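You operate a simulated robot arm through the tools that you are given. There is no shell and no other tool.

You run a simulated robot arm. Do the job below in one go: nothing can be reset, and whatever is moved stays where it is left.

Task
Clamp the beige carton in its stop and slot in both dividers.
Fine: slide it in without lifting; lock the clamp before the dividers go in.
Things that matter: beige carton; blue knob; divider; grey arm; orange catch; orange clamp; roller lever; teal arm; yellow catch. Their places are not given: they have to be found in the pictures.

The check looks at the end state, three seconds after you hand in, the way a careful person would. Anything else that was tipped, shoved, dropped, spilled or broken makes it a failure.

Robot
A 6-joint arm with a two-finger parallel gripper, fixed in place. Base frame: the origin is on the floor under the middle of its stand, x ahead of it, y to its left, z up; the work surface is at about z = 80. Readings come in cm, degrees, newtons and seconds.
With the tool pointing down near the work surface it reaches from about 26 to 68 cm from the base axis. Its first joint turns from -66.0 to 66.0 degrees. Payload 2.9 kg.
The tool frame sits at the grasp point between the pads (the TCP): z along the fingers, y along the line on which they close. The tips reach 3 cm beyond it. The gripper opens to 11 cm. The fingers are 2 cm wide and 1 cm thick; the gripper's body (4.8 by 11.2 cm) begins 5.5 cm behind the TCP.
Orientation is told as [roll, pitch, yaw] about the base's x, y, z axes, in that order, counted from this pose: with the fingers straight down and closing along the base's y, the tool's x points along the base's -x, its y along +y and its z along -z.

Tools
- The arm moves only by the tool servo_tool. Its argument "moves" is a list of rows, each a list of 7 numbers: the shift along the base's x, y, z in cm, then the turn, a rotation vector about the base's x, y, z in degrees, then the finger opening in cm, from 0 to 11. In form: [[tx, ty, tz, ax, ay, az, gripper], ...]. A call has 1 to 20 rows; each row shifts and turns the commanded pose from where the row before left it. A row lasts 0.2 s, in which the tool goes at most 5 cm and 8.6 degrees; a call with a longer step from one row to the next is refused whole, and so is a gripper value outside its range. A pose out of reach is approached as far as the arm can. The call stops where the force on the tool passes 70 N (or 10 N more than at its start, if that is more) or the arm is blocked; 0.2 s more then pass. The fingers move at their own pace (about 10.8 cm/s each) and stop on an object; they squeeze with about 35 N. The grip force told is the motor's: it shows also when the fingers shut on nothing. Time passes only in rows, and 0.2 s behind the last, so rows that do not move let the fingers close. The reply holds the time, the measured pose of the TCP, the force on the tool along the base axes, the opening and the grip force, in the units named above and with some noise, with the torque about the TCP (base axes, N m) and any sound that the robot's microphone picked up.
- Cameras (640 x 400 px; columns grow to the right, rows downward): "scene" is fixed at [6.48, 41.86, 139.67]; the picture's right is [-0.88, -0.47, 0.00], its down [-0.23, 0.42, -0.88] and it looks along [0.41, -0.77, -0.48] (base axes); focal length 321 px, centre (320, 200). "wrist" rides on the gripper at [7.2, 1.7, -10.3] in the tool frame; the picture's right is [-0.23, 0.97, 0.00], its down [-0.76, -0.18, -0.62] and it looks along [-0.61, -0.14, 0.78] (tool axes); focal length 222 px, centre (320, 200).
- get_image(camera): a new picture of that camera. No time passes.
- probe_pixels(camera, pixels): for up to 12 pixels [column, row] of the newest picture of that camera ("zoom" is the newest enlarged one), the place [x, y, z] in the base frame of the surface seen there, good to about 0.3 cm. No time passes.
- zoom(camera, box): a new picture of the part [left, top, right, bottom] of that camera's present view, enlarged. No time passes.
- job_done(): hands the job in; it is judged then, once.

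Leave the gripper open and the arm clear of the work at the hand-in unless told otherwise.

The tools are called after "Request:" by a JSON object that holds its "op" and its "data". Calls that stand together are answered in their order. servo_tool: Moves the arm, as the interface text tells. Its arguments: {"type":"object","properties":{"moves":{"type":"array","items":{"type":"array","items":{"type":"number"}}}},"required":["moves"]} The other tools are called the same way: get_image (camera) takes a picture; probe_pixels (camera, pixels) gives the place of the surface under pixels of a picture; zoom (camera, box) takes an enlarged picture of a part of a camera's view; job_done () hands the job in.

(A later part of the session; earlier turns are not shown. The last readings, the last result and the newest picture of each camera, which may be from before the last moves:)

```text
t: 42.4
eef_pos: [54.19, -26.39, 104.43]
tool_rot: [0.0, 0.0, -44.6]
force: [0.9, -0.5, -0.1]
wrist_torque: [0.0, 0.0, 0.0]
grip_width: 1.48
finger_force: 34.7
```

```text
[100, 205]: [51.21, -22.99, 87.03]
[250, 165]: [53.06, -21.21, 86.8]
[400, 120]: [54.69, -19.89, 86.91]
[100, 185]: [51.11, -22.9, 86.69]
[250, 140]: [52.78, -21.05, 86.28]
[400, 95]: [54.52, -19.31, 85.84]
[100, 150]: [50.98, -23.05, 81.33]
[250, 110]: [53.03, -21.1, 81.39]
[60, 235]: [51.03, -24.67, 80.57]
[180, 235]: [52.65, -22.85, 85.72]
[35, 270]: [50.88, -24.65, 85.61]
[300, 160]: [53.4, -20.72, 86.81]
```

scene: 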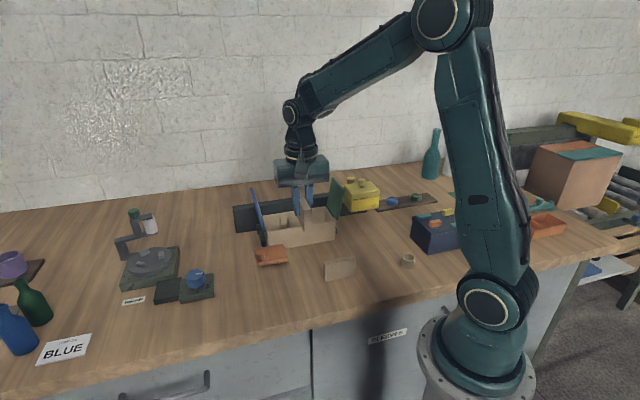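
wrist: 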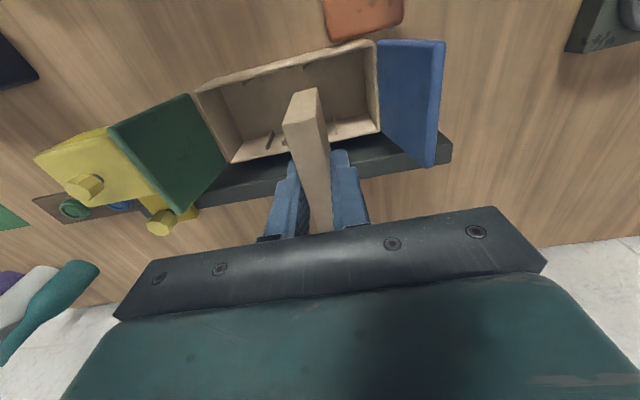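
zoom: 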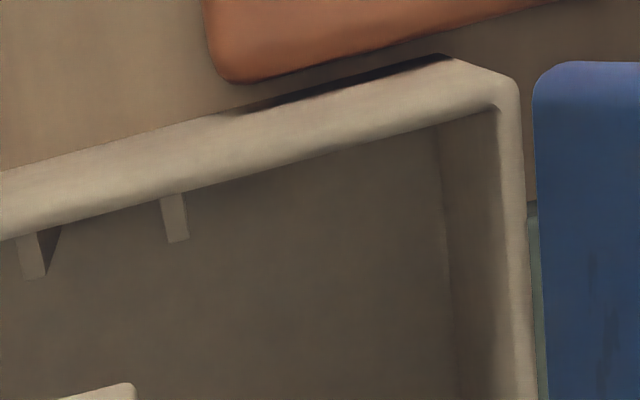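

Inner walls are at v≈52.7 and 61.65, the left slot's ribs at u≈−18.4/−20.75; the divider's near end is at v≈52.75, so I shift 0.2 cm inward and lower to just above the rim to check.

Request:
{"op": "servo_tool", "data": {"moves": [[0.142, -0.141, -2, 0, 0, 0, 0.8], [0, 0, -3, 0, 0, 0, 0.8], [0, 0, -3, 0, 0, 0, 0.8], [0, 0, -2.5, 0, 0, 0, 0.8], [0, 0, -1, 0, 0, 0, 0.8], [0, 0, 0, 0, 0, 0, 0.8]]}}

Request:
{"op": "zoom", "data": {"camera": "scene", "box": [250, 160, 350, 260]}}

Request:
{"op": "zoom", "data": {"camera": "wrist", "box": [200, 40, 420, 220]}}

```text
t: 43.8
eef_pos: [54.33, -26.43, 92.89]
tool_rot: [0.0, 0.0, -44.5]
force: [-0.9, -0.2, -0.8]
wrist_torque: [0.0, 0.01, -0.01]
grip_width: 1.47
finger_force: 34.7
```

```text
4.00 times, centred on (300, 210) of scene
```

zoom: 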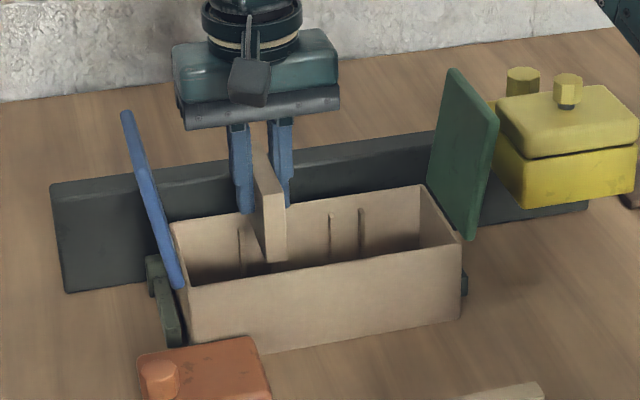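

```text
2.22 times, centred on (310, 130) of wrist
```

zoom: 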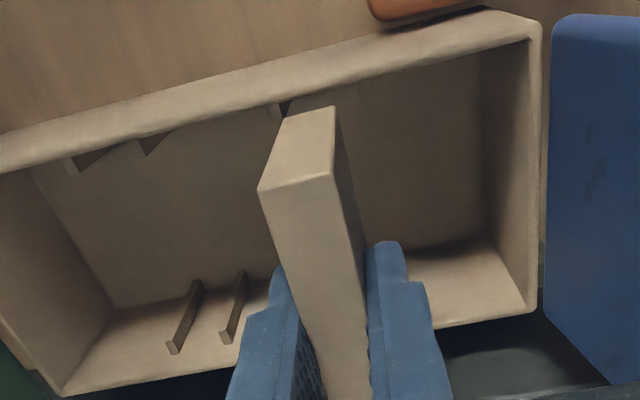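

Request:
{"op": "zoom", "data": {"camera": "wrist", "box": [290, 60, 370, 120]}}

Request:
{"op": "probe_pixels", "data": {"camera": "zoom", "pixels": [[245, 290], [400, 265], [330, 280], [215, 215], [230, 235], [420, 180], [440, 200], [300, 160], [380, 240], [250, 260], [500, 130], [160, 210]]}}

```text
6.67 times, centred on (330, 90) of wrist
```

zoom: 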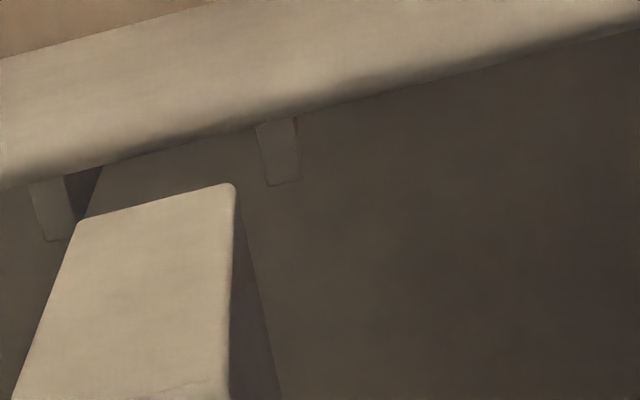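

```text
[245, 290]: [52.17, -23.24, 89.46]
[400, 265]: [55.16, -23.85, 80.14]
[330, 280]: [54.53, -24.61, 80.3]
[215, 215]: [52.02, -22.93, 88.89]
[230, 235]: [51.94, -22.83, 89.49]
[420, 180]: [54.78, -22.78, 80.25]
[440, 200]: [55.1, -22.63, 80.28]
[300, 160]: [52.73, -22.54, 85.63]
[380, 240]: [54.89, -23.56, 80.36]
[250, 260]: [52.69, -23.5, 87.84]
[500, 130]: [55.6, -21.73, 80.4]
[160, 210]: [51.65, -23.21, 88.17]
```

The divider's bottom is just over the rim; margins to the ribs are ~0.4 cm on the right rib and ~0.2 cm on the left one. I shift 0.08 cm toward the middle and lower it between the ribs carefully.

Request:
{"op": "servo_tool", "data": {"moves": [[-0.057, -0.057, -0.3, 0, 0, 0, 0.8], [0, 0, -0.7, 0, 0, 0, 0.8], [0, 0, -0.7, 0, 0, 0, 0.8], [0, 0, -0.7, 0, 0, 0, 0.8], [0, 0, -0.6, 0, 0, 0, 0.8]]}}

Request:
{"op": "zoom", "data": {"camera": "wrist", "box": [200, 40, 420, 220]}}

Request:
{"op": "zoom", "data": {"camera": "wrist", "box": [290, 60, 370, 120]}}

```text
t: 45.0
eef_pos: [54.2, -26.27, 89.78]
tool_rot: [0.0, 0.0, -44.6]
force: [-0.3, 0.2, -0.7]
wrist_torque: [-0.01, -0.02, -0.01]
grip_width: 1.48
finger_force: 34.5
```

```text
2.22 times, centred on (310, 130) of wrist
```

zoom: 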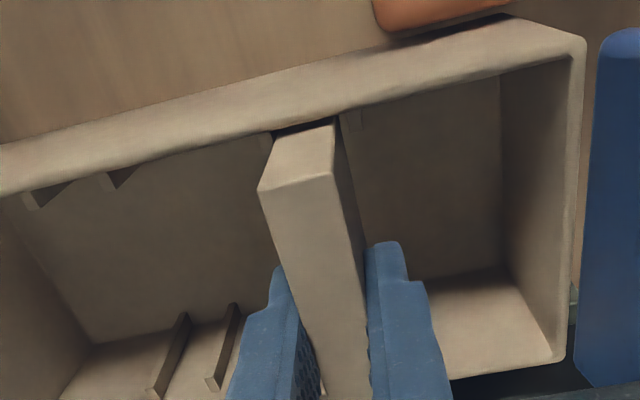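

```text
6.67 times, centred on (330, 90) of wrist
```

zoom: 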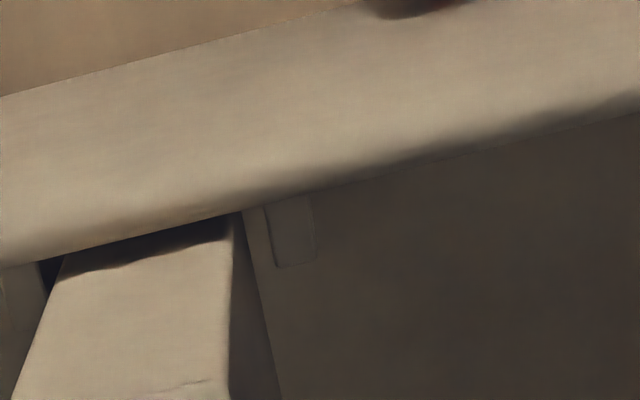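

No force; it's between the front ribs. I continue down to about 0.8 cm above the floor.

Request:
{"op": "servo_tool", "data": {"moves": [[0, 0, -0.6, 0, 0, 0, 0.8], [0, 0, -0.6, 0, 0, 0, 0.8], [0, 0, -0.6, 0, 0, 0, 0.8], [0, 0, -0.6, 0, 0, 0, 0.8], [0, 0, -0.6, 0, 0, 0, 0.8], [0, 0, -0.4, 0, 0, 0, 0.8], [0, 0, 0, 0, 0, 0, 0.8]]}}

Request:
{"op": "zoom", "data": {"camera": "scene", "box": [250, 180, 350, 260]}}

```text
t: 46.6
eef_pos: [54.22, -26.44, 86.36]
tool_rot: [0.1, 0.0, -44.6]
force: [-0.3, -0.4, 0.8]
wrist_torque: [-0.01, 0.02, -0.02]
grip_width: 1.46
finger_force: 35.1
```

```text
5.00 times, centred on (300, 220) of scene
```

zoom: 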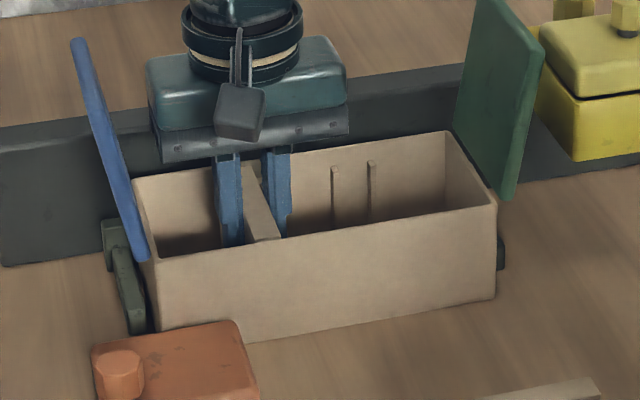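

Sliding in cleanly. Last centimetre in 0.15 cm steps until it touches the floor.

Request:
{"op": "servo_tool", "data": {"moves": [[0, 0, -0.15, 0, 0, 0, 0.8], [0, 0, -0.15, 0, 0, 0, 0.8], [0, 0, -0.15, 0, 0, 0, 0.8], [0, 0, -0.15, 0, 0, 0, 0.8], [0, 0, -0.15, 0, 0, 0, 0.8]]}}

```text
t: 47.8
eef_pos: [54.22, -26.54, 85.64]
tool_rot: [0.0, 0.0, -44.5]
force: [-0.6, 0.4, 0.2]
wrist_torque: [-0.01, 0.01, 0.0]
grip_width: 1.47
finger_force: 35.0
```

Request:
{"op": "servo_tool", "data": {"moves": [[0, 0, -0.12, 0, 0, 0, 0.8], [0, 0, -0.12, 0, 0, 0, 0.8], [0, 0, 0, 0, 0, 0, 0.8]]}}

```text
t: 48.6
eef_pos: [54.43, -26.38, 85.6]
tool_rot: [0.0, 0.0, -44.6]
force: [-1.4, 0.5, 11.2]
wrist_torque: [0.27, 0.27, 0.01]
grip_width: 1.45
finger_force: 35.2
```

It rests on the floor (11 N up). I open the fingers a little and rise straight up.

Request:
{"op": "servo_tool", "data": {"moves": [[0, 0, 0.1, 0, 0, 0, 2.2], [0, 0, 0, 0, 0, 0, 3.2], [0, 0, 0, 0, 0, 0, 3.2], [0, 0, 1, 0, 0, 0, 3.2], [0, 0, 2, 0, 0, 0, 3.2], [0, 0, 3, 0, 0, 0, 3.2], [0, 0, 4, 0, 0, 0, 3.2], [0, 0, 4, 0, 0, 0, 3.2], [0, 0, 4, 0, 0, 0, 3.2], [0, 0, 0, 0, 0, 0, 3.2]]}}

Request:
{"op": "get_image", "data": {"camera": "wrist"}}

Request:
{"op": "zoom", "data": {"camera": "scene", "box": [250, 180, 350, 260]}}

```text
t: 50.8
eef_pos: [54.27, -26.38, 103.65]
tool_rot: [0.0, -0.1, -44.6]
force: [0.5, -1.0, 0.5]
wrist_torque: [0.01, -0.02, 0.0]
grip_width: 3.2
finger_force: 0.1
```

```text
taken
```

wrist: 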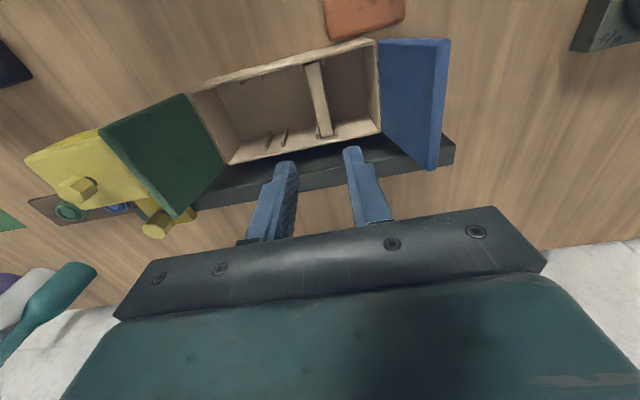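

```text
5.00 times, centred on (300, 220) of scene
```

zoom: 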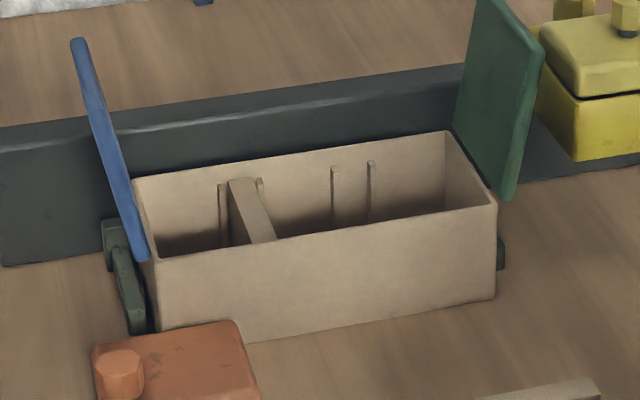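

The first divider stands in the left slot. I zoom in to verify and to measure the right slot again.

Request:
{"op": "zoom", "data": {"camera": "wrist", "box": [190, 25, 400, 175]}}

Request:
{"op": "probe_pixels", "data": {"camera": "zoom", "pixels": [[160, 170], [200, 158], [308, 135], [365, 125], [235, 345], [285, 330], [350, 120], [385, 110], [395, 335], [440, 325], [375, 225], [415, 230]]}}

```text
2.67 times, centred on (295, 100) of wrist
```

zoom: 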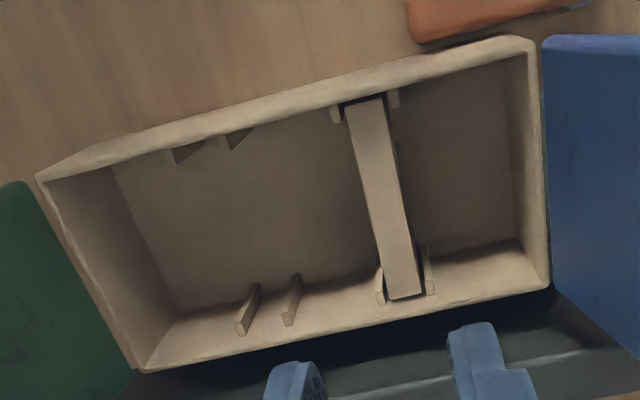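

```text
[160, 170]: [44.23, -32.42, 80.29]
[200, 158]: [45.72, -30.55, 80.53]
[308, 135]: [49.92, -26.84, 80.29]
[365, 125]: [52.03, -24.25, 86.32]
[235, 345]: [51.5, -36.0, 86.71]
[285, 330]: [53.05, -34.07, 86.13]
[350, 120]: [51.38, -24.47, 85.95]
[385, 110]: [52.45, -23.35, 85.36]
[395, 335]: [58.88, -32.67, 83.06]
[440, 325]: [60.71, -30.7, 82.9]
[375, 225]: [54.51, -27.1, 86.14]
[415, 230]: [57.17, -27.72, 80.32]
```

Request:
{"op": "probe_pixels", "data": {"camera": "zoom", "pixels": [[172, 158], [223, 143], [241, 330], [288, 321], [336, 114], [394, 98], [380, 298], [429, 290], [350, 112], [382, 103], [392, 293], [420, 288]]}}

```text
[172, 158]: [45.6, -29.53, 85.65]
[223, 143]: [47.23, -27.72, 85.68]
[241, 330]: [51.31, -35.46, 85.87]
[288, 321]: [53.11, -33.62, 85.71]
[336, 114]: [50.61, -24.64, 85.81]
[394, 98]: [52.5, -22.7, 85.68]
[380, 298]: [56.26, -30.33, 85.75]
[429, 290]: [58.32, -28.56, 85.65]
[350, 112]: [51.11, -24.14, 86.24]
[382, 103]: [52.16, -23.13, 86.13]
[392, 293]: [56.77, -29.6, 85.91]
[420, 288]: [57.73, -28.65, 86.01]
```

Divider 1 sits well between all four ribs. Now back out along the slot direction at height, then rotate +90° and go above the right divider (centre about (32.6,−18.6)).

Request:
{"op": "servo_tool", "data": {"moves": [[-2.129, 2.114, 0.5, 0, 0, 0, 3.2], [-2.129, 2.114, 0, 0, 0, 0, 4], [-2.129, 2.114, 0, 0, 0, 0, 5], [-2.129, 2.114, 0, 0, 0, 0, 5], [-2.129, 2.114, 0, 0, 0, 0, 5], [-2.129, 2.114, 0, 0, 0, 0, 5], [-2.129, 2.114, 0, 0, 0, 0, 5], [-0.62, -0.62, 0, 0, 0, 8.2, 5], [-0.62, -0.62, 0, 0, 0, 8.2, 5], [-0.62, -0.62, 0, 0, 0, 8.2, 5], [-0.62, -0.62, 0, 0, 0, 8.2, 5], [-0.62, -0.62, 0, 0, 0, 8.2, 5], [-0.62, -0.62, 0, 0, 0, 8.2, 5], [-0.62, -0.62, 0, 0, 0, 8.2, 5], [-0.62, -0.62, -1, 0, 0, 8.2, 5], [-0.62, -0.62, -2, 0, 0, 8.2, 5], [-0.62, -0.62, -2, 0, 0, 8.2, 5], [-0.62, -0.62, -2, 0, 0, 8, 5], [0, 0, 0, 0, 0, 0, 5]]}}

Request:
{"op": "get_image", "data": {"camera": "wrist"}}

Request:
{"op": "zoom", "data": {"camera": "wrist", "box": [240, 20, 440, 190]}}

```text
t: 54.8
eef_pos: [32.54, -18.41, 97.14]
tool_rot: [0.0, 0.1, 45.6]
force: [-0.6, 0.1, 0.1]
wrist_torque: [0.02, 0.0, 0.03]
grip_width: 5.02
finger_force: 0.0
```

```text
taken
```

wrist: 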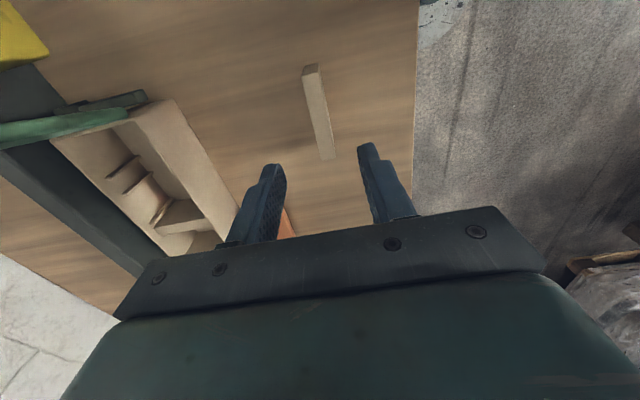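

```text
2.35 times, centred on (340, 105) of wrist
```

zoom: 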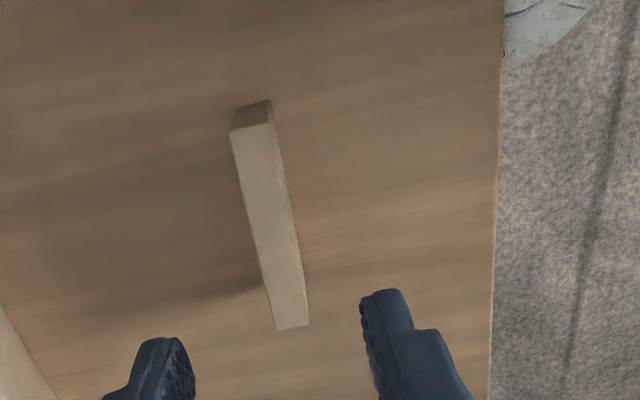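

Request:
{"op": "probe_pixels", "data": {"camera": "zoom", "pixels": [[233, 134], [270, 126], [279, 326], [306, 321], [252, 131], [292, 323], [268, 225], [245, 200], [283, 200], [262, 270], [294, 270], [255, 165]]}}

```text
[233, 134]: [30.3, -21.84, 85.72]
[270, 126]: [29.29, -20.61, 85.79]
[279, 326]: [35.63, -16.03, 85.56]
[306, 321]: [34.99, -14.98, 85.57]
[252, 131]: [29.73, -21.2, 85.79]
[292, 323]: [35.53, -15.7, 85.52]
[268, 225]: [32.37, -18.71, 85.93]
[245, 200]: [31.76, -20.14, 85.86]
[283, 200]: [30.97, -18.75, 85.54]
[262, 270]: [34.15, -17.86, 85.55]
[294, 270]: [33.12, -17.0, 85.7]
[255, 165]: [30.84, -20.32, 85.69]
```

The right divider's centre is (32.55,−18.37), right under the tool. Down to z≈85.05, then close.

Request:
{"op": "servo_tool", "data": {"moves": [[0, 0, -3.5, 0, 0, 0, 5], [0, 0, -3.5, 0, 0, 0, 5], [0, 0, -3, 0, 0, 0, 5], [0, 0, -2.1, 0, 0, 0, 5], [0, 0, 0, 0, 0, 0, 5]]}}

Request:
{"op": "get_image", "data": {"camera": "wrist"}}

```text
t: 56.0
eef_pos: [32.43, -18.38, 84.92]
tool_rot: [0.0, 0.0, 45.4]
force: [0.9, 0.2, 0.0]
wrist_torque: [0.0, 0.0, 0.04]
grip_width: 5.0
finger_force: 0.0
```

```text
taken
```

wrist: 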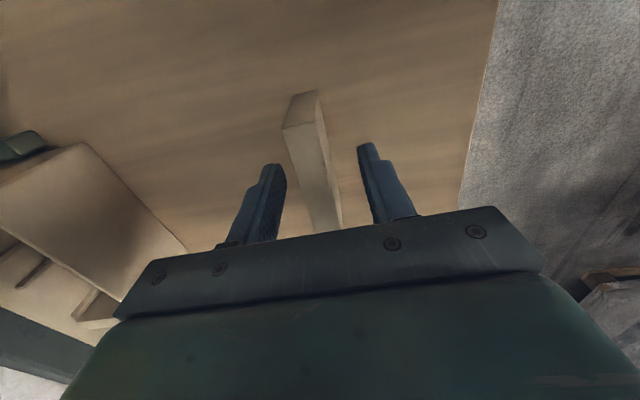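

The divider is centred between the fingers. Closing, then lifting.

Request:
{"op": "servo_tool", "data": {"moves": [[0, 0, 0, 0, 0, 0, 3], [0, 0, 0, 0, 0, 0, 1.8], [0, 0, 0, 0, 0, 0, 0.8], [0, 0, 0, 0, 0, 0, 0.8], [0, 0, 0, 0, 0, 0, 0.8], [0, 0, 1, 0, 0, 0, 0.8], [0, 0, 2.5, 0, 0, 0, 0.8], [0, 0, 3, 0, 0, 0, 0.8], [0, 0, 3.5, 0, 0, 0, 0.8], [0, 0, 3.5, 0, 0, 0, 0.8], [0, 0, 3.5, 0, 0, 0, 0.8], [0, 0, 2.3, 0, 0, 0, 0.8], [0, 0, 0, 0, 0, 0, 0.8]]}}

Request:
{"op": "get_image", "data": {"camera": "wrist"}}

Request:
{"op": "get_image", "data": {"camera": "scene"}}

```text
t: 58.8
eef_pos: [32.68, -18.51, 104.26]
tool_rot: [0.0, -0.1, 45.4]
force: [0.8, -0.3, 0.2]
wrist_torque: [0.03, 0.03, -0.04]
grip_width: 1.47
finger_force: 34.6
```

```text
taken
```

wrist: 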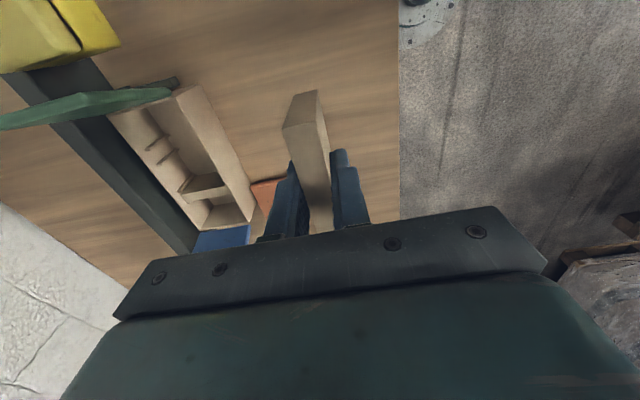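

```text
taken
```

scene: 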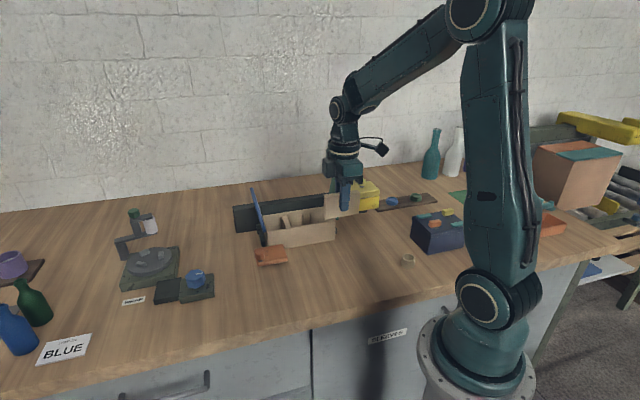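

Held with the same offset as the first. Rotating −90° in free air while shifting to line up with the right slot (u≈−12.25).

Request:
{"op": "servo_tool", "data": {"moves": [[0.15, 0.15, 0, 0, 0, -8.2, 0.8], [0.15, 0.15, 0, 0, 0, -8.2, 0.8], [0.15, 0.15, 0, 0, 0, -8.2, 0.8], [0.15, 0.15, 0, 0, 0, -8.2, 0.8], [0.15, 0.15, 0, 0, 0, -8.2, 0.8], [0.15, 0.15, 0, 0, 0, -8.2, 0.8], [0.15, 0.15, 0, 0, 0, -8.2, 0.8], [0.15, 0.15, 0, 0, 0, -8.2, 0.8], [0.15, 0.15, 0, 0, 0, -8.2, 0.8], [0.15, 0.15, 0, 0, 0, -8.2, 0.8], [0.15, 0.15, 0, 0, 0, -8, 0.8], [0, 0, 0, 0, 0, 0, 0.8]]}}

```text
t: 61.4
eef_pos: [34.12, -16.8, 104.35]
tool_rot: [0.1, -0.1, -44.7]
force: [0.0, -0.6, -0.2]
wrist_torque: [-0.02, -0.01, 0.0]
grip_width: 1.47
finger_force: 34.9
```

Request:
{"op": "servo_tool", "data": {"moves": [[2.129, -2.114, 0, 0, 0, 0, 0.8], [2.129, -2.114, 0, 0, 0, 0, 0.8], [2.129, -2.114, 0, 0, 0, 0, 0.8], [2.129, -2.114, 0, 0, 0, 0, 0.8], [2.129, -2.114, 0, 0, 0, 0, 0.8], [2.129, -2.114, 0, 0, 0, 0, 0.8], [2.2, -2.114, 0, 0, 0, 0, 0.8], [0.07, 0, 0, 0, 0, 0, 0.8], [0, 0, 0, 0, 0, 0, 0.8]]}}

Request:
{"op": "get_image", "data": {"camera": "wrist"}}

Request:
{"op": "zoom", "data": {"camera": "wrist", "box": [190, 25, 430, 195]}}

Request:
{"op": "zoom", "data": {"camera": "scene", "box": [240, 150, 360, 260]}}

```text
t: 63.4
eef_pos: [49.34, -31.64, 104.19]
tool_rot: [0.0, -0.1, -44.5]
force: [0.6, 1.1, 0.1]
wrist_torque: [0.01, -0.02, 0.02]
grip_width: 1.48
finger_force: 35.1
```

```text
taken
```

wrist: 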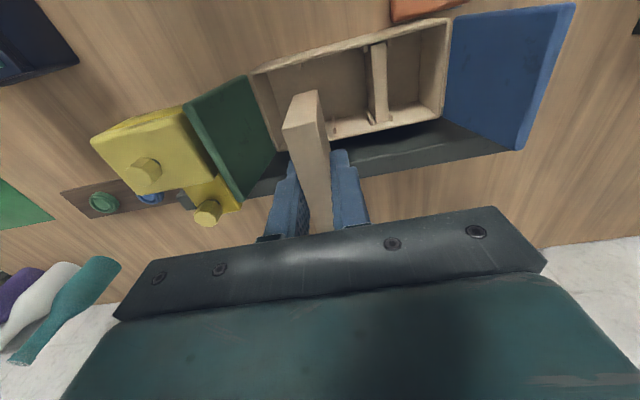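

```text
2.35 times, centred on (310, 110) of wrist
```

zoom: 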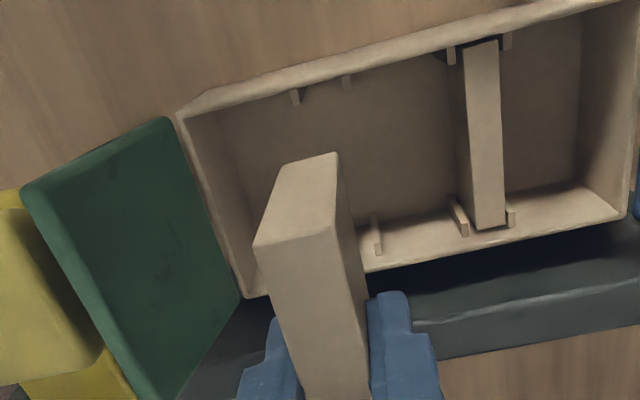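

```text
3.64 times, centred on (300, 205) of scene
```

zoom: 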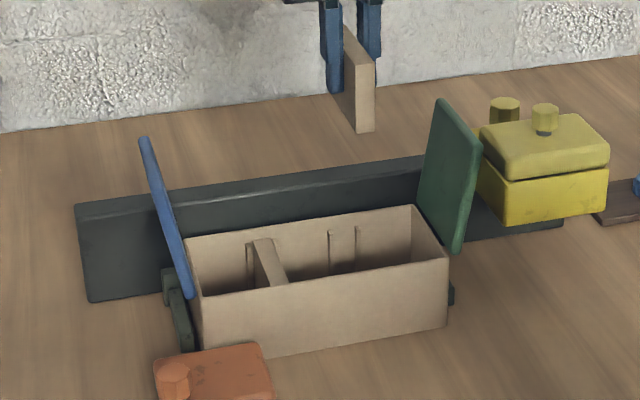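

Lined up over the right slot. I lower until the divider's bottom is just above the rim and check its margins.

Request:
{"op": "servo_tool", "data": {"moves": [[0, 0, -3, 0, 0, 0, 0.8], [0, 0, -3.5, 0, 0, 0, 0.8], [0, 0, -3.3, 0, 0, 0, 0.8], [0, 0, -1.5, 0, 0, 0, 0.8], [0, 0, 0, 0, 0, 0, 0.8]]}}

Request:
{"op": "zoom", "data": {"camera": "wrist", "box": [200, 40, 420, 220]}}

Request:
{"op": "zoom", "data": {"camera": "wrist", "box": [290, 60, 370, 120]}}

Request:
{"op": "probe_pixels", "data": {"camera": "zoom", "pixels": [[80, 225], [230, 190], [155, 210], [50, 210], [280, 160], [90, 240], [225, 205], [270, 180]]}}

```text
t: 64.6
eef_pos: [49.23, -31.5, 92.95]
tool_rot: [0.1, 0.0, -44.6]
force: [0.0, -0.8, -0.5]
wrist_torque: [-0.01, 0.0, 0.02]
grip_width: 1.5
finger_force: 35.2
```

```text
2.22 times, centred on (310, 130) of wrist
```

zoom: 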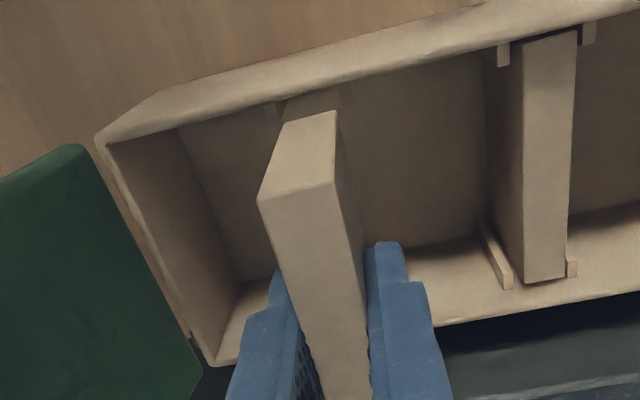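

```text
6.67 times, centred on (330, 90) of wrist
```

zoom: 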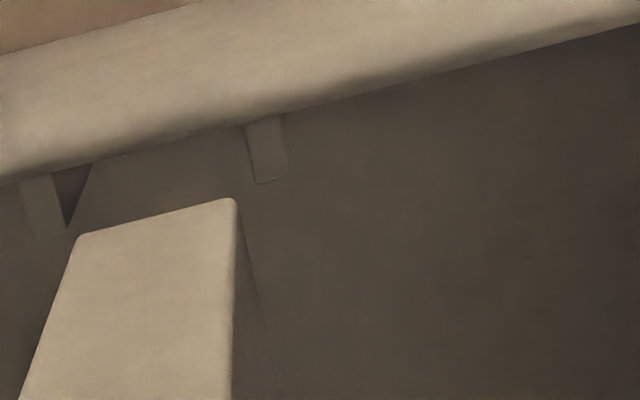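

```text
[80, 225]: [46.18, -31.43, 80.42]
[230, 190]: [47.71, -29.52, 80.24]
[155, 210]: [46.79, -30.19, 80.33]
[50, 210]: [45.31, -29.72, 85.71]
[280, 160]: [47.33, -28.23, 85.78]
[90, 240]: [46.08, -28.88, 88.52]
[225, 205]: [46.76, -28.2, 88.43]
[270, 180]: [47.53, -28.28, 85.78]
```

Compared with the ribs the divider has ~0.5 cm margin on one side and under 0.1 cm on the other, so I shift 0.2 cm toward the green end and look again.

Request:
{"op": "servo_tool", "data": {"moves": [[-0.141, -0.142, 0, 0, 0, 0, 0.8], [0, 0, 0, 0, 0, 0, 0.8]]}}

Request:
{"op": "zoom", "data": {"camera": "wrist", "box": [290, 60, 370, 120]}}

```text
t: 65.2
eef_pos: [49.09, -31.65, 92.84]
tool_rot: [-0.1, 0.0, -44.6]
force: [-0.6, -0.5, -0.2]
wrist_torque: [0.04, -0.01, -0.03]
grip_width: 1.49
finger_force: 35.6
```

```text
6.67 times, centred on (330, 90) of wrist
```

zoom: 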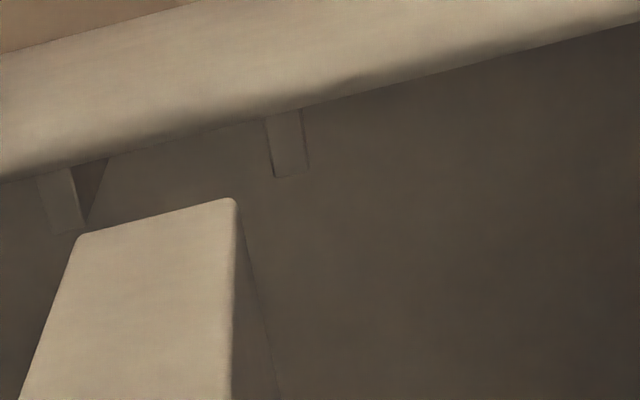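

Margins are now about 0.3 and 0.24 cm. Lowering between the ribs.

Request:
{"op": "servo_tool", "data": {"moves": [[0, 0, -0.6, 0, 0, 0, 0.8], [0, 0, -0.7, 0, 0, 0, 0.8], [0, 0, -0.7, 0, 0, 0, 0.8], [0, 0, -0.6, 0, 0, 0, 0.8], [0, 0, -0.5, 0, 0, 0, 0.8]]}}

Request:
{"op": "zoom", "data": {"camera": "wrist", "box": [200, 40, 420, 220]}}

Request:
{"op": "zoom", "data": {"camera": "scene", "box": [250, 160, 350, 250]}}

```text
t: 66.4
eef_pos: [49.0, -31.72, 89.87]
tool_rot: [0.0, 0.0, -44.6]
force: [0.5, 0.0, -0.1]
wrist_torque: [0.03, 0.0, 0.03]
grip_width: 1.5
finger_force: 35.2
```

```text
2.22 times, centred on (310, 130) of wrist
```

zoom: 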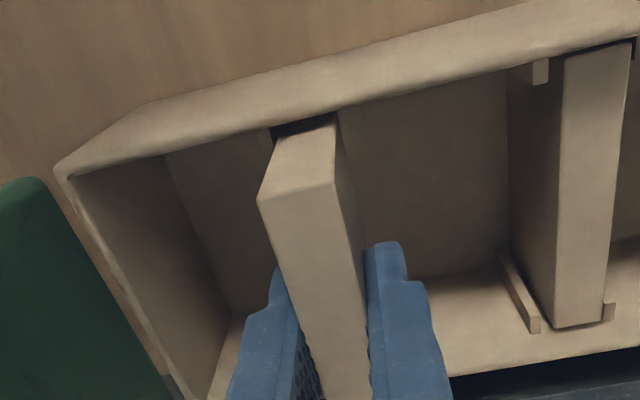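

```text
4.44 times, centred on (300, 205) of scene
```

zoom: 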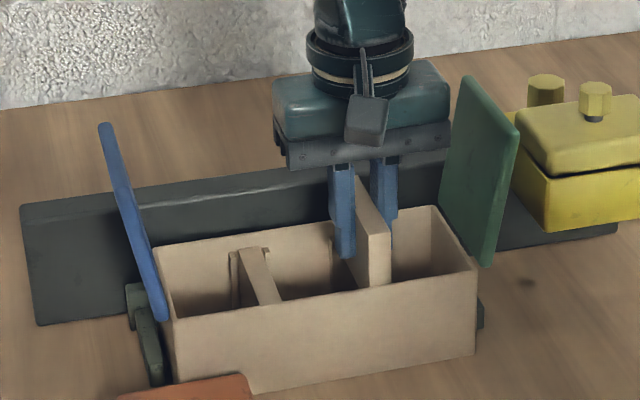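

No force, and the gripper body stays clear of the green flap. Continuing down.

Request:
{"op": "servo_tool", "data": {"moves": [[0, 0, -0.6, 0, 0, 0, 0.8], [0, 0, -0.6, 0, 0, 0, 0.8], [0, 0, -0.6, 0, 0, 0, 0.8], [0, 0, -0.6, 0, 0, 0, 0.8], [0, 0, -0.6, 0, 0, 0, 0.8], [0, 0, -0.4, 0, 0, 0, 0.8], [0, 0, 0, 0, 0, 0, 0.8]]}}

Request:
{"op": "zoom", "data": {"camera": "scene", "box": [250, 160, 350, 250]}}

```text
t: 68.0
eef_pos: [49.13, -31.58, 86.46]
tool_rot: [-0.1, 0.0, -44.7]
force: [-0.5, -0.3, 0.0]
wrist_torque: [-0.02, -0.02, 0.0]
grip_width: 1.49
finger_force: 34.6
```

```text
4.44 times, centred on (300, 205) of scene
```

zoom: 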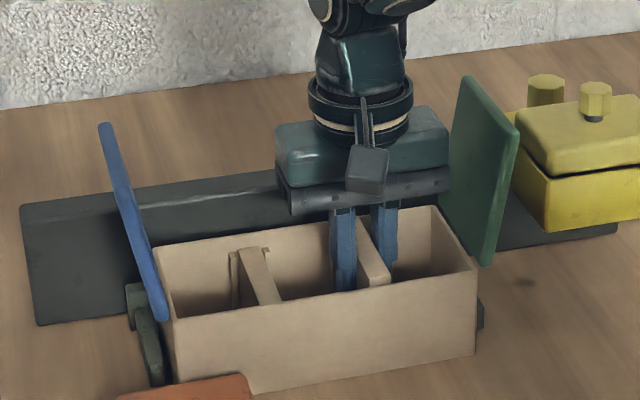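

Request:
{"op": "servo_tool", "data": {"moves": [[0, 0, -0.15, 0, 0, 0, 0.8], [0, 0, -0.15, 0, 0, 0, 0.8], [0, 0, -0.15, 0, 0, 0, 0.8], [0, 0, -0.15, 0, 0, 0, 0.8], [0, 0, -0.15, 0, 0, 0, 0.8], [0, 0, -0.12, 0, 0, 0, 0.8], [0, 0, 0, 0, 0, 0, 0.8]]}}

```text
t: 69.6
eef_pos: [49.19, -31.64, 85.5]
tool_rot: [-0.1, 0.0, -44.6]
force: [0.4, -0.2, 0.3]
wrist_torque: [0.01, 0.0, -0.01]
grip_width: 1.46
finger_force: 35.5
```

Request:
{"op": "servo_tool", "data": {"moves": [[0, 0, -0.1, 0, 0, 0, 0.8], [0, 0, -0.1, 0, 0, 0, 0.8], [0, 0, 0, 0, 0, 0, 0.8]]}}

```text
t: 70.4
eef_pos: [49.1, -31.73, 85.39]
tool_rot: [0.0, 0.1, -44.6]
force: [0.4, 0.2, -0.7]
wrist_torque: [0.0, 0.0, 0.0]
grip_width: 1.5
finger_force: 34.8
```

Request:
{"op": "servo_tool", "data": {"moves": [[0, 0, -0.1, 0, 0, 0, 0.8], [0, 0, -0.08, 0, 0, 0, 0.8], [0, 0, 0, 0, 0, 0, 0.8]]}}

```text
t: 71.2
eef_pos: [49.14, -31.74, 85.29]
tool_rot: [0.0, -0.2, -44.6]
force: [-1.3, 1.4, 6.8]
wrist_torque: [0.11, 0.08, 0.01]
grip_width: 1.47
finger_force: 34.9
```

The second divider has touched the floor (7 N). I open the fingers a little and rise straight up.

Request:
{"op": "servo_tool", "data": {"moves": [[0, 0, 0.05, 0, 0, 0, 2.2], [0, 0, 0, 0, 0, 0, 3.2], [0, 0, 0, 0, 0, 0, 3.2], [0, 0, 1, 0, 0, 0, 3.2], [0, 0, 2, 0, 0, 0, 3.2], [0, 0, 3, 0, 0, 0, 3.2], [0, 0, 4, 0, 0, 0, 3.2], [0, 0, 4, 0, 0, 0, 3.2], [0, 0, 4, 0, 0, 0, 3.2], [0, 0, 0, 0, 0, 0, 3.2]]}}

Request:
{"op": "get_image", "data": {"camera": "wrist"}}

Request:
{"op": "zoom", "data": {"camera": "wrist", "box": [220, 5, 470, 180]}}

Request:
{"op": "zoom", "data": {"camera": "scene", "box": [240, 180, 350, 270]}}

```text
t: 73.4
eef_pos: [48.98, -31.67, 103.26]
tool_rot: [0.0, -0.1, -44.6]
force: [-0.5, 0.0, -0.8]
wrist_torque: [-0.02, 0.0, 0.04]
grip_width: 3.2
finger_force: 0.0
```

```text
taken
```

wrist: 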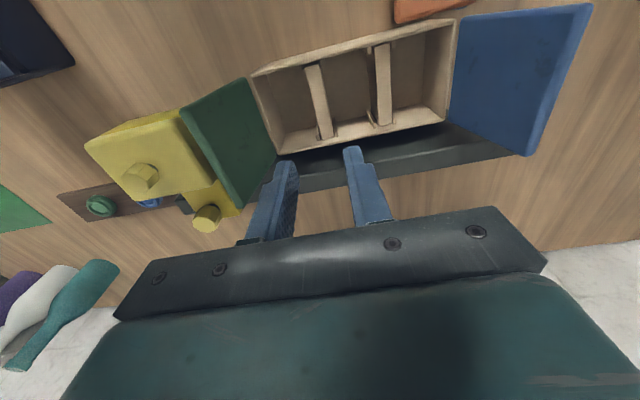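

```text
2.29 times, centred on (345, 92) of wrist
```

zoom: 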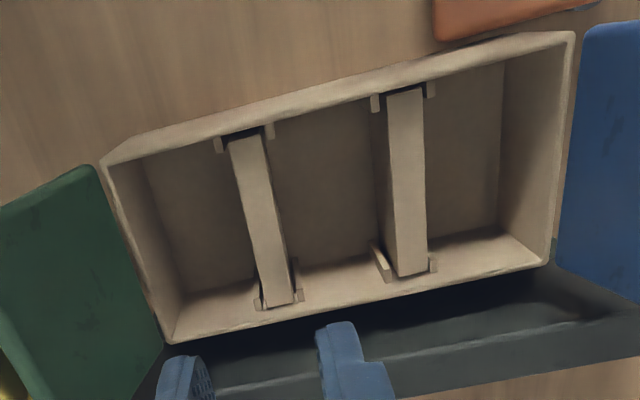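

```text
4.44 times, centred on (295, 225) of scene
```

zoom: 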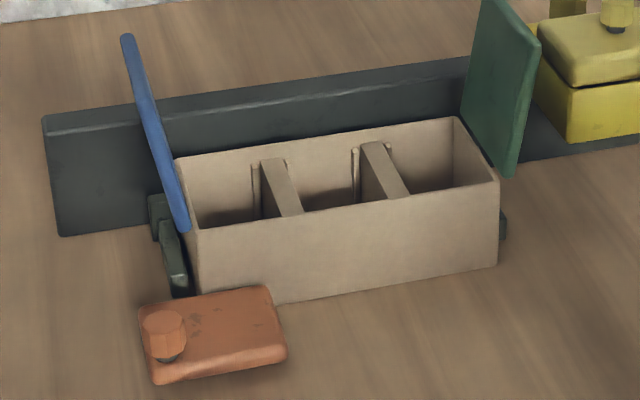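

Both dividers sit between their ribs. Now I verify the clamp closely: I move high so the wrist camera is right above the gap between the plate and the carton front.

Request:
{"op": "servo_tool", "data": {"moves": [[0, 0, 3, 0, 0, 0, 3.2], [2, 2, 0.5, 0, 0, 0, 3.2], [2, 2, 0, 0, 0, 0, 3.2], [2, 2, 0, 0, 0, 0, 3.2], [1.5, 1.5, 0, 0, 0, 0, 3.2], [0, 0, 0, 0, 0, 0, 3.2]]}}

Request:
{"op": "get_image", "data": {"camera": "wrist"}}

Request:
{"op": "zoom", "data": {"camera": "wrist", "box": [250, 0, 370, 75]}}

```text
t: 74.8
eef_pos: [56.62, -24.29, 106.83]
tool_rot: [0.0, 0.0, -44.6]
force: [-0.5, -1.2, 0.3]
wrist_torque: [-0.01, 0.0, 0.0]
grip_width: 3.21
finger_force: 0.1
```

```text
taken
```

wrist: 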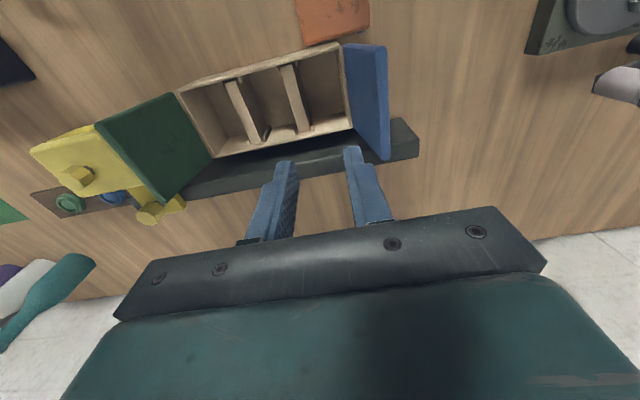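

```text
5.33 times, centred on (310, 38) of wrist
```

zoom: 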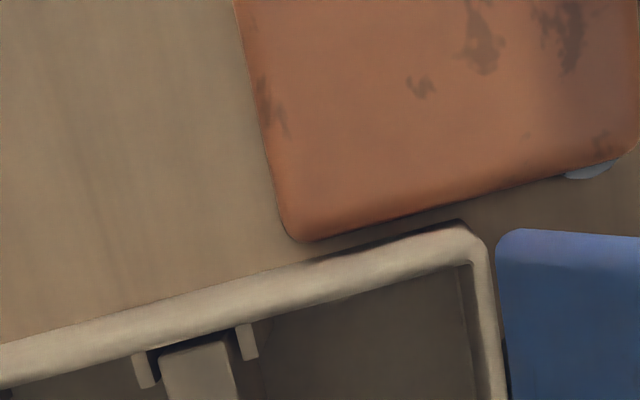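

Seen from above, the plate's edge lies parallel along the carton's front with only a hair's gap (about 0.2–0.3 cm at the rounded top edge), at its end stop, so the carton is held. I retreat high and open to the starting place and check the whole scene for anything disturbed.

Request:
{"op": "servo_tool", "data": {"moves": [[0, 0, 4, 0, 0, 0, 4], [-2, 0, 4, 0, 0, 0, 6], [-3, 0.3, 0, 0, 0, 7.4, 8], [-3.5, 0.4, 0, 0, 0, 7.4, 10], [-4, 0.5, 0, 0, 0, 7.4, 11], [-4, 0.5, 0, 0, 0, 7.4, 11], [-4, 0.5, 0, 0, 0, 7.4, 11], [-4, 0.6, 0, 0, 0, 7.6, 11], [0, 0, 0, 0, 0, 0, 11]]}}

Request:
{"op": "get_image", "data": {"camera": "scene"}}

Request:
{"op": "zoom", "data": {"camera": "scene", "box": [220, 160, 400, 300]}}

Request:
{"op": "zoom", "data": {"camera": "scene", "box": [240, 220, 320, 275]}}

```text
t: 76.8
eef_pos: [32.11, -21.33, 114.82]
tool_rot: [0.0, -0.1, 0.0]
force: [0.2, -1.0, 0.6]
wrist_torque: [0.0, 0.05, 0.0]
grip_width: 11.01
finger_force: 0.0
```

```text
taken
```

scene: 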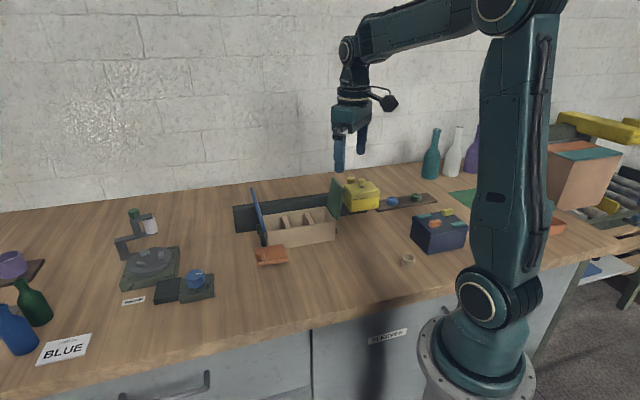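

```text
2.86 times, centred on (310, 230) of scene
```

zoom: 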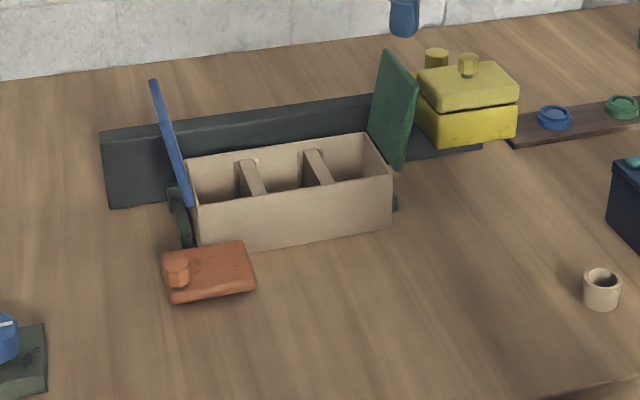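

```text
7.27 times, centred on (280, 248) of scene
```

zoom: 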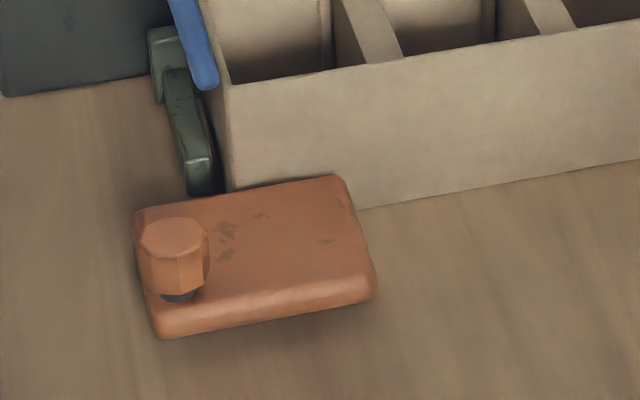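

Everything else stands where it was. One last check of the clamp's angle against the carton front by probing its edges.

Request:
{"op": "probe_pixels", "data": {"camera": "zoom", "pixels": [[145, 212], [200, 200], [270, 188], [335, 178], [250, 160], [350, 150], [450, 140], [600, 110], [165, 325], [360, 290], [176, 235], [350, 200]]}}

```text
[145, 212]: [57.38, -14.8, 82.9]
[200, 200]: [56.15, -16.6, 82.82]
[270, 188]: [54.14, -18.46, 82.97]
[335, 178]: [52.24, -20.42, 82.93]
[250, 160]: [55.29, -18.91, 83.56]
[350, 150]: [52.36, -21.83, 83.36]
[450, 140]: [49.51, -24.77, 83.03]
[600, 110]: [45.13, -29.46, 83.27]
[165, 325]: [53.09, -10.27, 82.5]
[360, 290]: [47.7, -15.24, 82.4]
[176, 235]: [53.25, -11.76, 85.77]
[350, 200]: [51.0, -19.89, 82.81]
```

The plate is parallel but the scene view suggests it may still be a few millimetres to a centimetre off the carton, and I heard no click when it closed. To be sure it's locked I'll go back to the knob, with the fingers closing along the push direction (yaw −44.6°), and test it with a firmer push in the closing direction.

Request:
{"op": "servo_tool", "data": {"moves": [[2.5, 1, 0, 0, 0, -7.4, 8], [3, 1.5, 0, 0, 0, -7.4, 6], [3, 1.5, -1, 0, 0, -7.4, 5], [3, 1.5, -2, 0, 0, -7.4, 5], [3, 1.5, -3, 0, 0, -7.4, 5], [3, 1.3, -3, 0, 0, -7.6, 5], [3, 1.2, -4, 0, 0, 0, 5], [0.65, -0.05, -4, 0, 0, 0, 5], [0, 0, 0, 0, 0, 0, 5]]}}

Request:
{"op": "get_image", "data": {"camera": "wrist"}}

Request:
{"op": "zoom", "data": {"camera": "wrist", "box": [230, 60, 410, 190]}}

```text
refused: row 7 steps farther than a row can; nothing moved
```

```text
taken
```

wrist: 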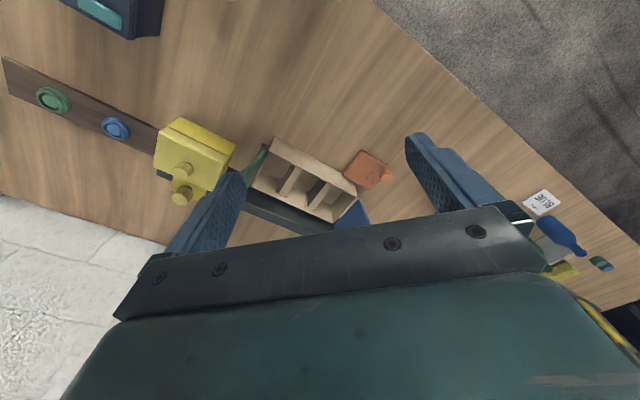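

```text
3.08 times, centred on (320, 125) of wrist
```

zoom: 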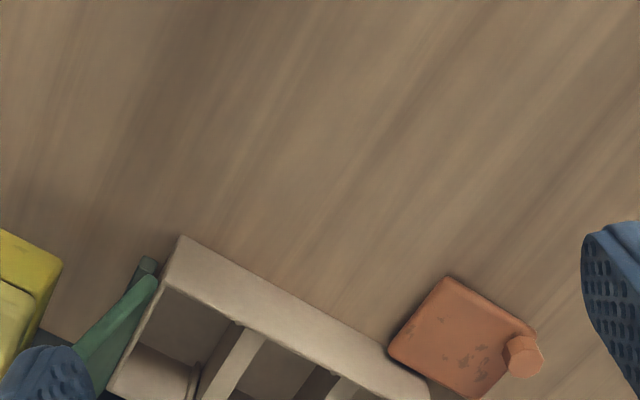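

One row was too long, so nothing moved. I send the same path with shorter rows.

Request:
{"op": "servo_tool", "data": {"moves": [[2.5, 1, 0, 0, 0, -7.4, 8], [3, 1.5, 0, 0, 0, -7.4, 6], [3, 1.5, -1, 0, 0, -7.4, 5], [3, 1.5, -2, 0, 0, -7.4, 5], [3, 1.5, -2.5, 0, 0, -7.4, 5], [3, 1.3, -2.5, 0, 0, -7.6, 5], [3, 1.2, -2.5, 0, 0, 0, 5], [0.65, -0.05, -3.5, 0, 0, 0, 5], [0, 0, -3, 0, 0, 0, 5], [0, 0, 0, 0, 0, 0, 5]]}}

Request:
{"op": "get_image", "data": {"camera": "wrist"}}

Request:
{"op": "zoom", "data": {"camera": "wrist", "box": [230, 60, 410, 190]}}

```text
t: 79.0
eef_pos: [53.34, -11.97, 97.67]
tool_rot: [0.0, 0.0, -44.6]
force: [-0.4, 0.3, 0.1]
wrist_torque: [-0.01, 0.0, 0.0]
grip_width: 5.01
finger_force: 0.0
```

```text
taken
```

wrist: 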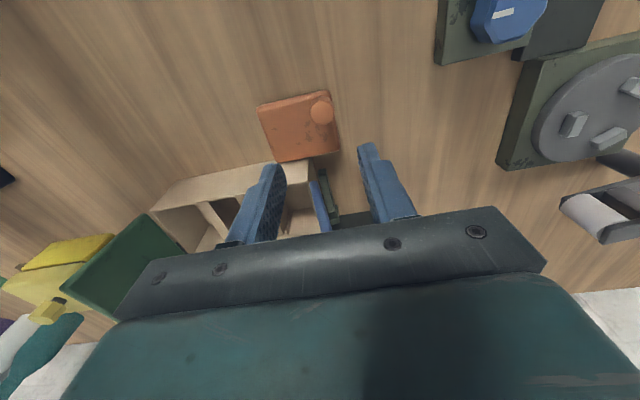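

```text
3.08 times, centred on (320, 125) of wrist
```

zoom: 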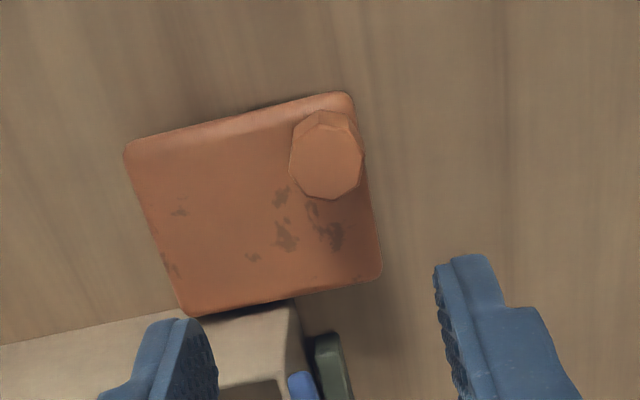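

The knob is centred under the tool. Lowering to z≈86.7 and closing on it.

Request:
{"op": "servo_tool", "data": {"moves": [[0, 0, -3, 0, 0, 0, 5], [0, 0, -3.5, 0, 0, 0, 5], [0, 0, -3, 0, 0, 0, 5], [0, 0, -1.5, 0, 0, 0, 5], [0, 0, 0, 0, 0, 0, 3], [0, 0, 0, 0, 0, 0, 1.8], [0, 0, 0, 0, 0, 0, 1.8]]}}

Request:
{"op": "get_image", "data": {"camera": "wrist"}}

```text
t: 80.6
eef_pos: [53.45, -11.71, 86.69]
tool_rot: [0.2, -0.1, -44.2]
force: [17.3, 18.6, -9.6]
wrist_torque: [-0.14, -1.14, 0.15]
grip_width: 2.51
finger_force: 44.5
```

```text
taken
```

wrist: 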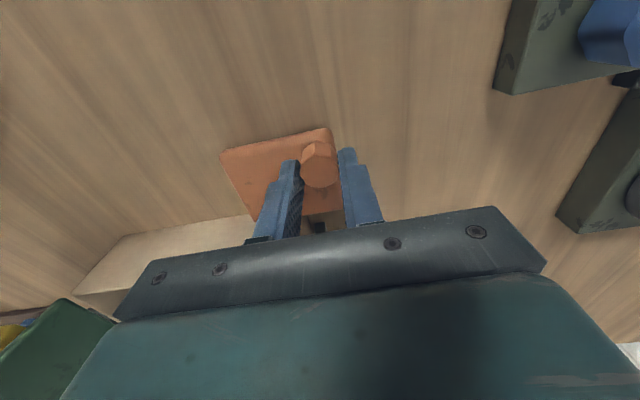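

On closing, the tool already presses the knob toward closing with 25 N and it doesn't yield. I add small pushes up to about 55–60 N.

Request:
{"op": "servo_tool", "data": {"moves": [[-0.1, -0.1, 0, 0, 0, 0, 1.8], [-0.08, -0.08, 0, 0, 0, 0, 1.8], [-0.07, -0.07, 0, 0, 0, 0, 1.8], [0, 0, 0, 0, 0, 0, 1.8]]}}

```text
t: 81.6
eef_pos: [53.36, -11.87, 86.75]
tool_rot: [0.6, -0.3, -43.9]
force: [34.1, 27.3, -14.3]
wrist_torque: [0.99, -0.74, -0.15]
grip_width: 2.47
finger_force: 45.7
```

Request:
{"op": "servo_tool", "data": {"moves": [[-0.08, -0.08, 0, 0, 0, 0, 1.8], [-0.07, -0.07, 0, 0, 0, 0, 1.8], [0, 0, 0, 0, 0, 0, 1.8]]}}

Request:
{"op": "get_image", "data": {"camera": "wrist"}}

Request:
{"op": "zoom", "data": {"camera": "scene", "box": [240, 210, 320, 275]}}

```text
t: 82.4
eef_pos: [53.36, -11.7, 86.8]
tool_rot: [0.9, -0.4, -43.8]
force: [41.5, 30.4, -16.8]
wrist_torque: [1.07, -0.93, -0.2]
grip_width: 2.49
finger_force: 45.3
```

```text
taken
```

wrist: 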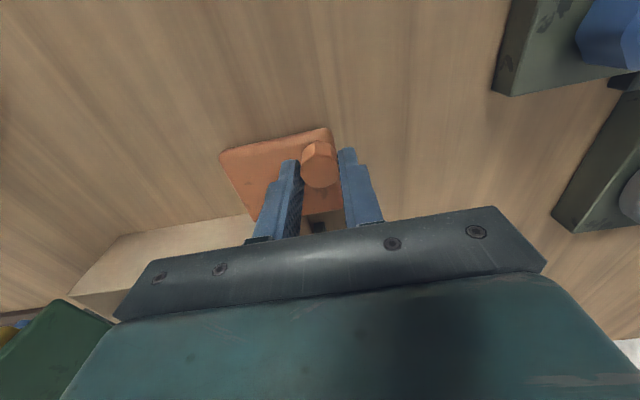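

```text
6.15 times, centred on (280, 242) of scene
```

zoom: 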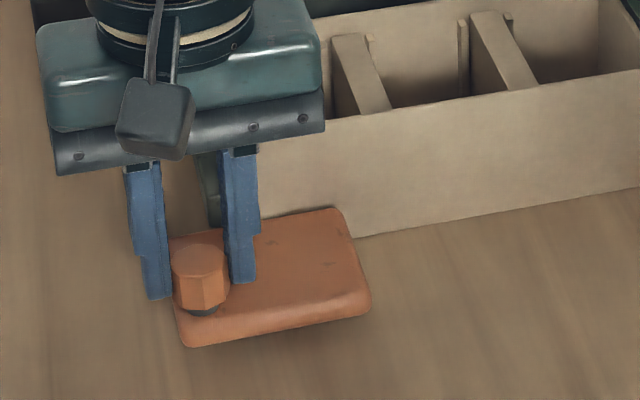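

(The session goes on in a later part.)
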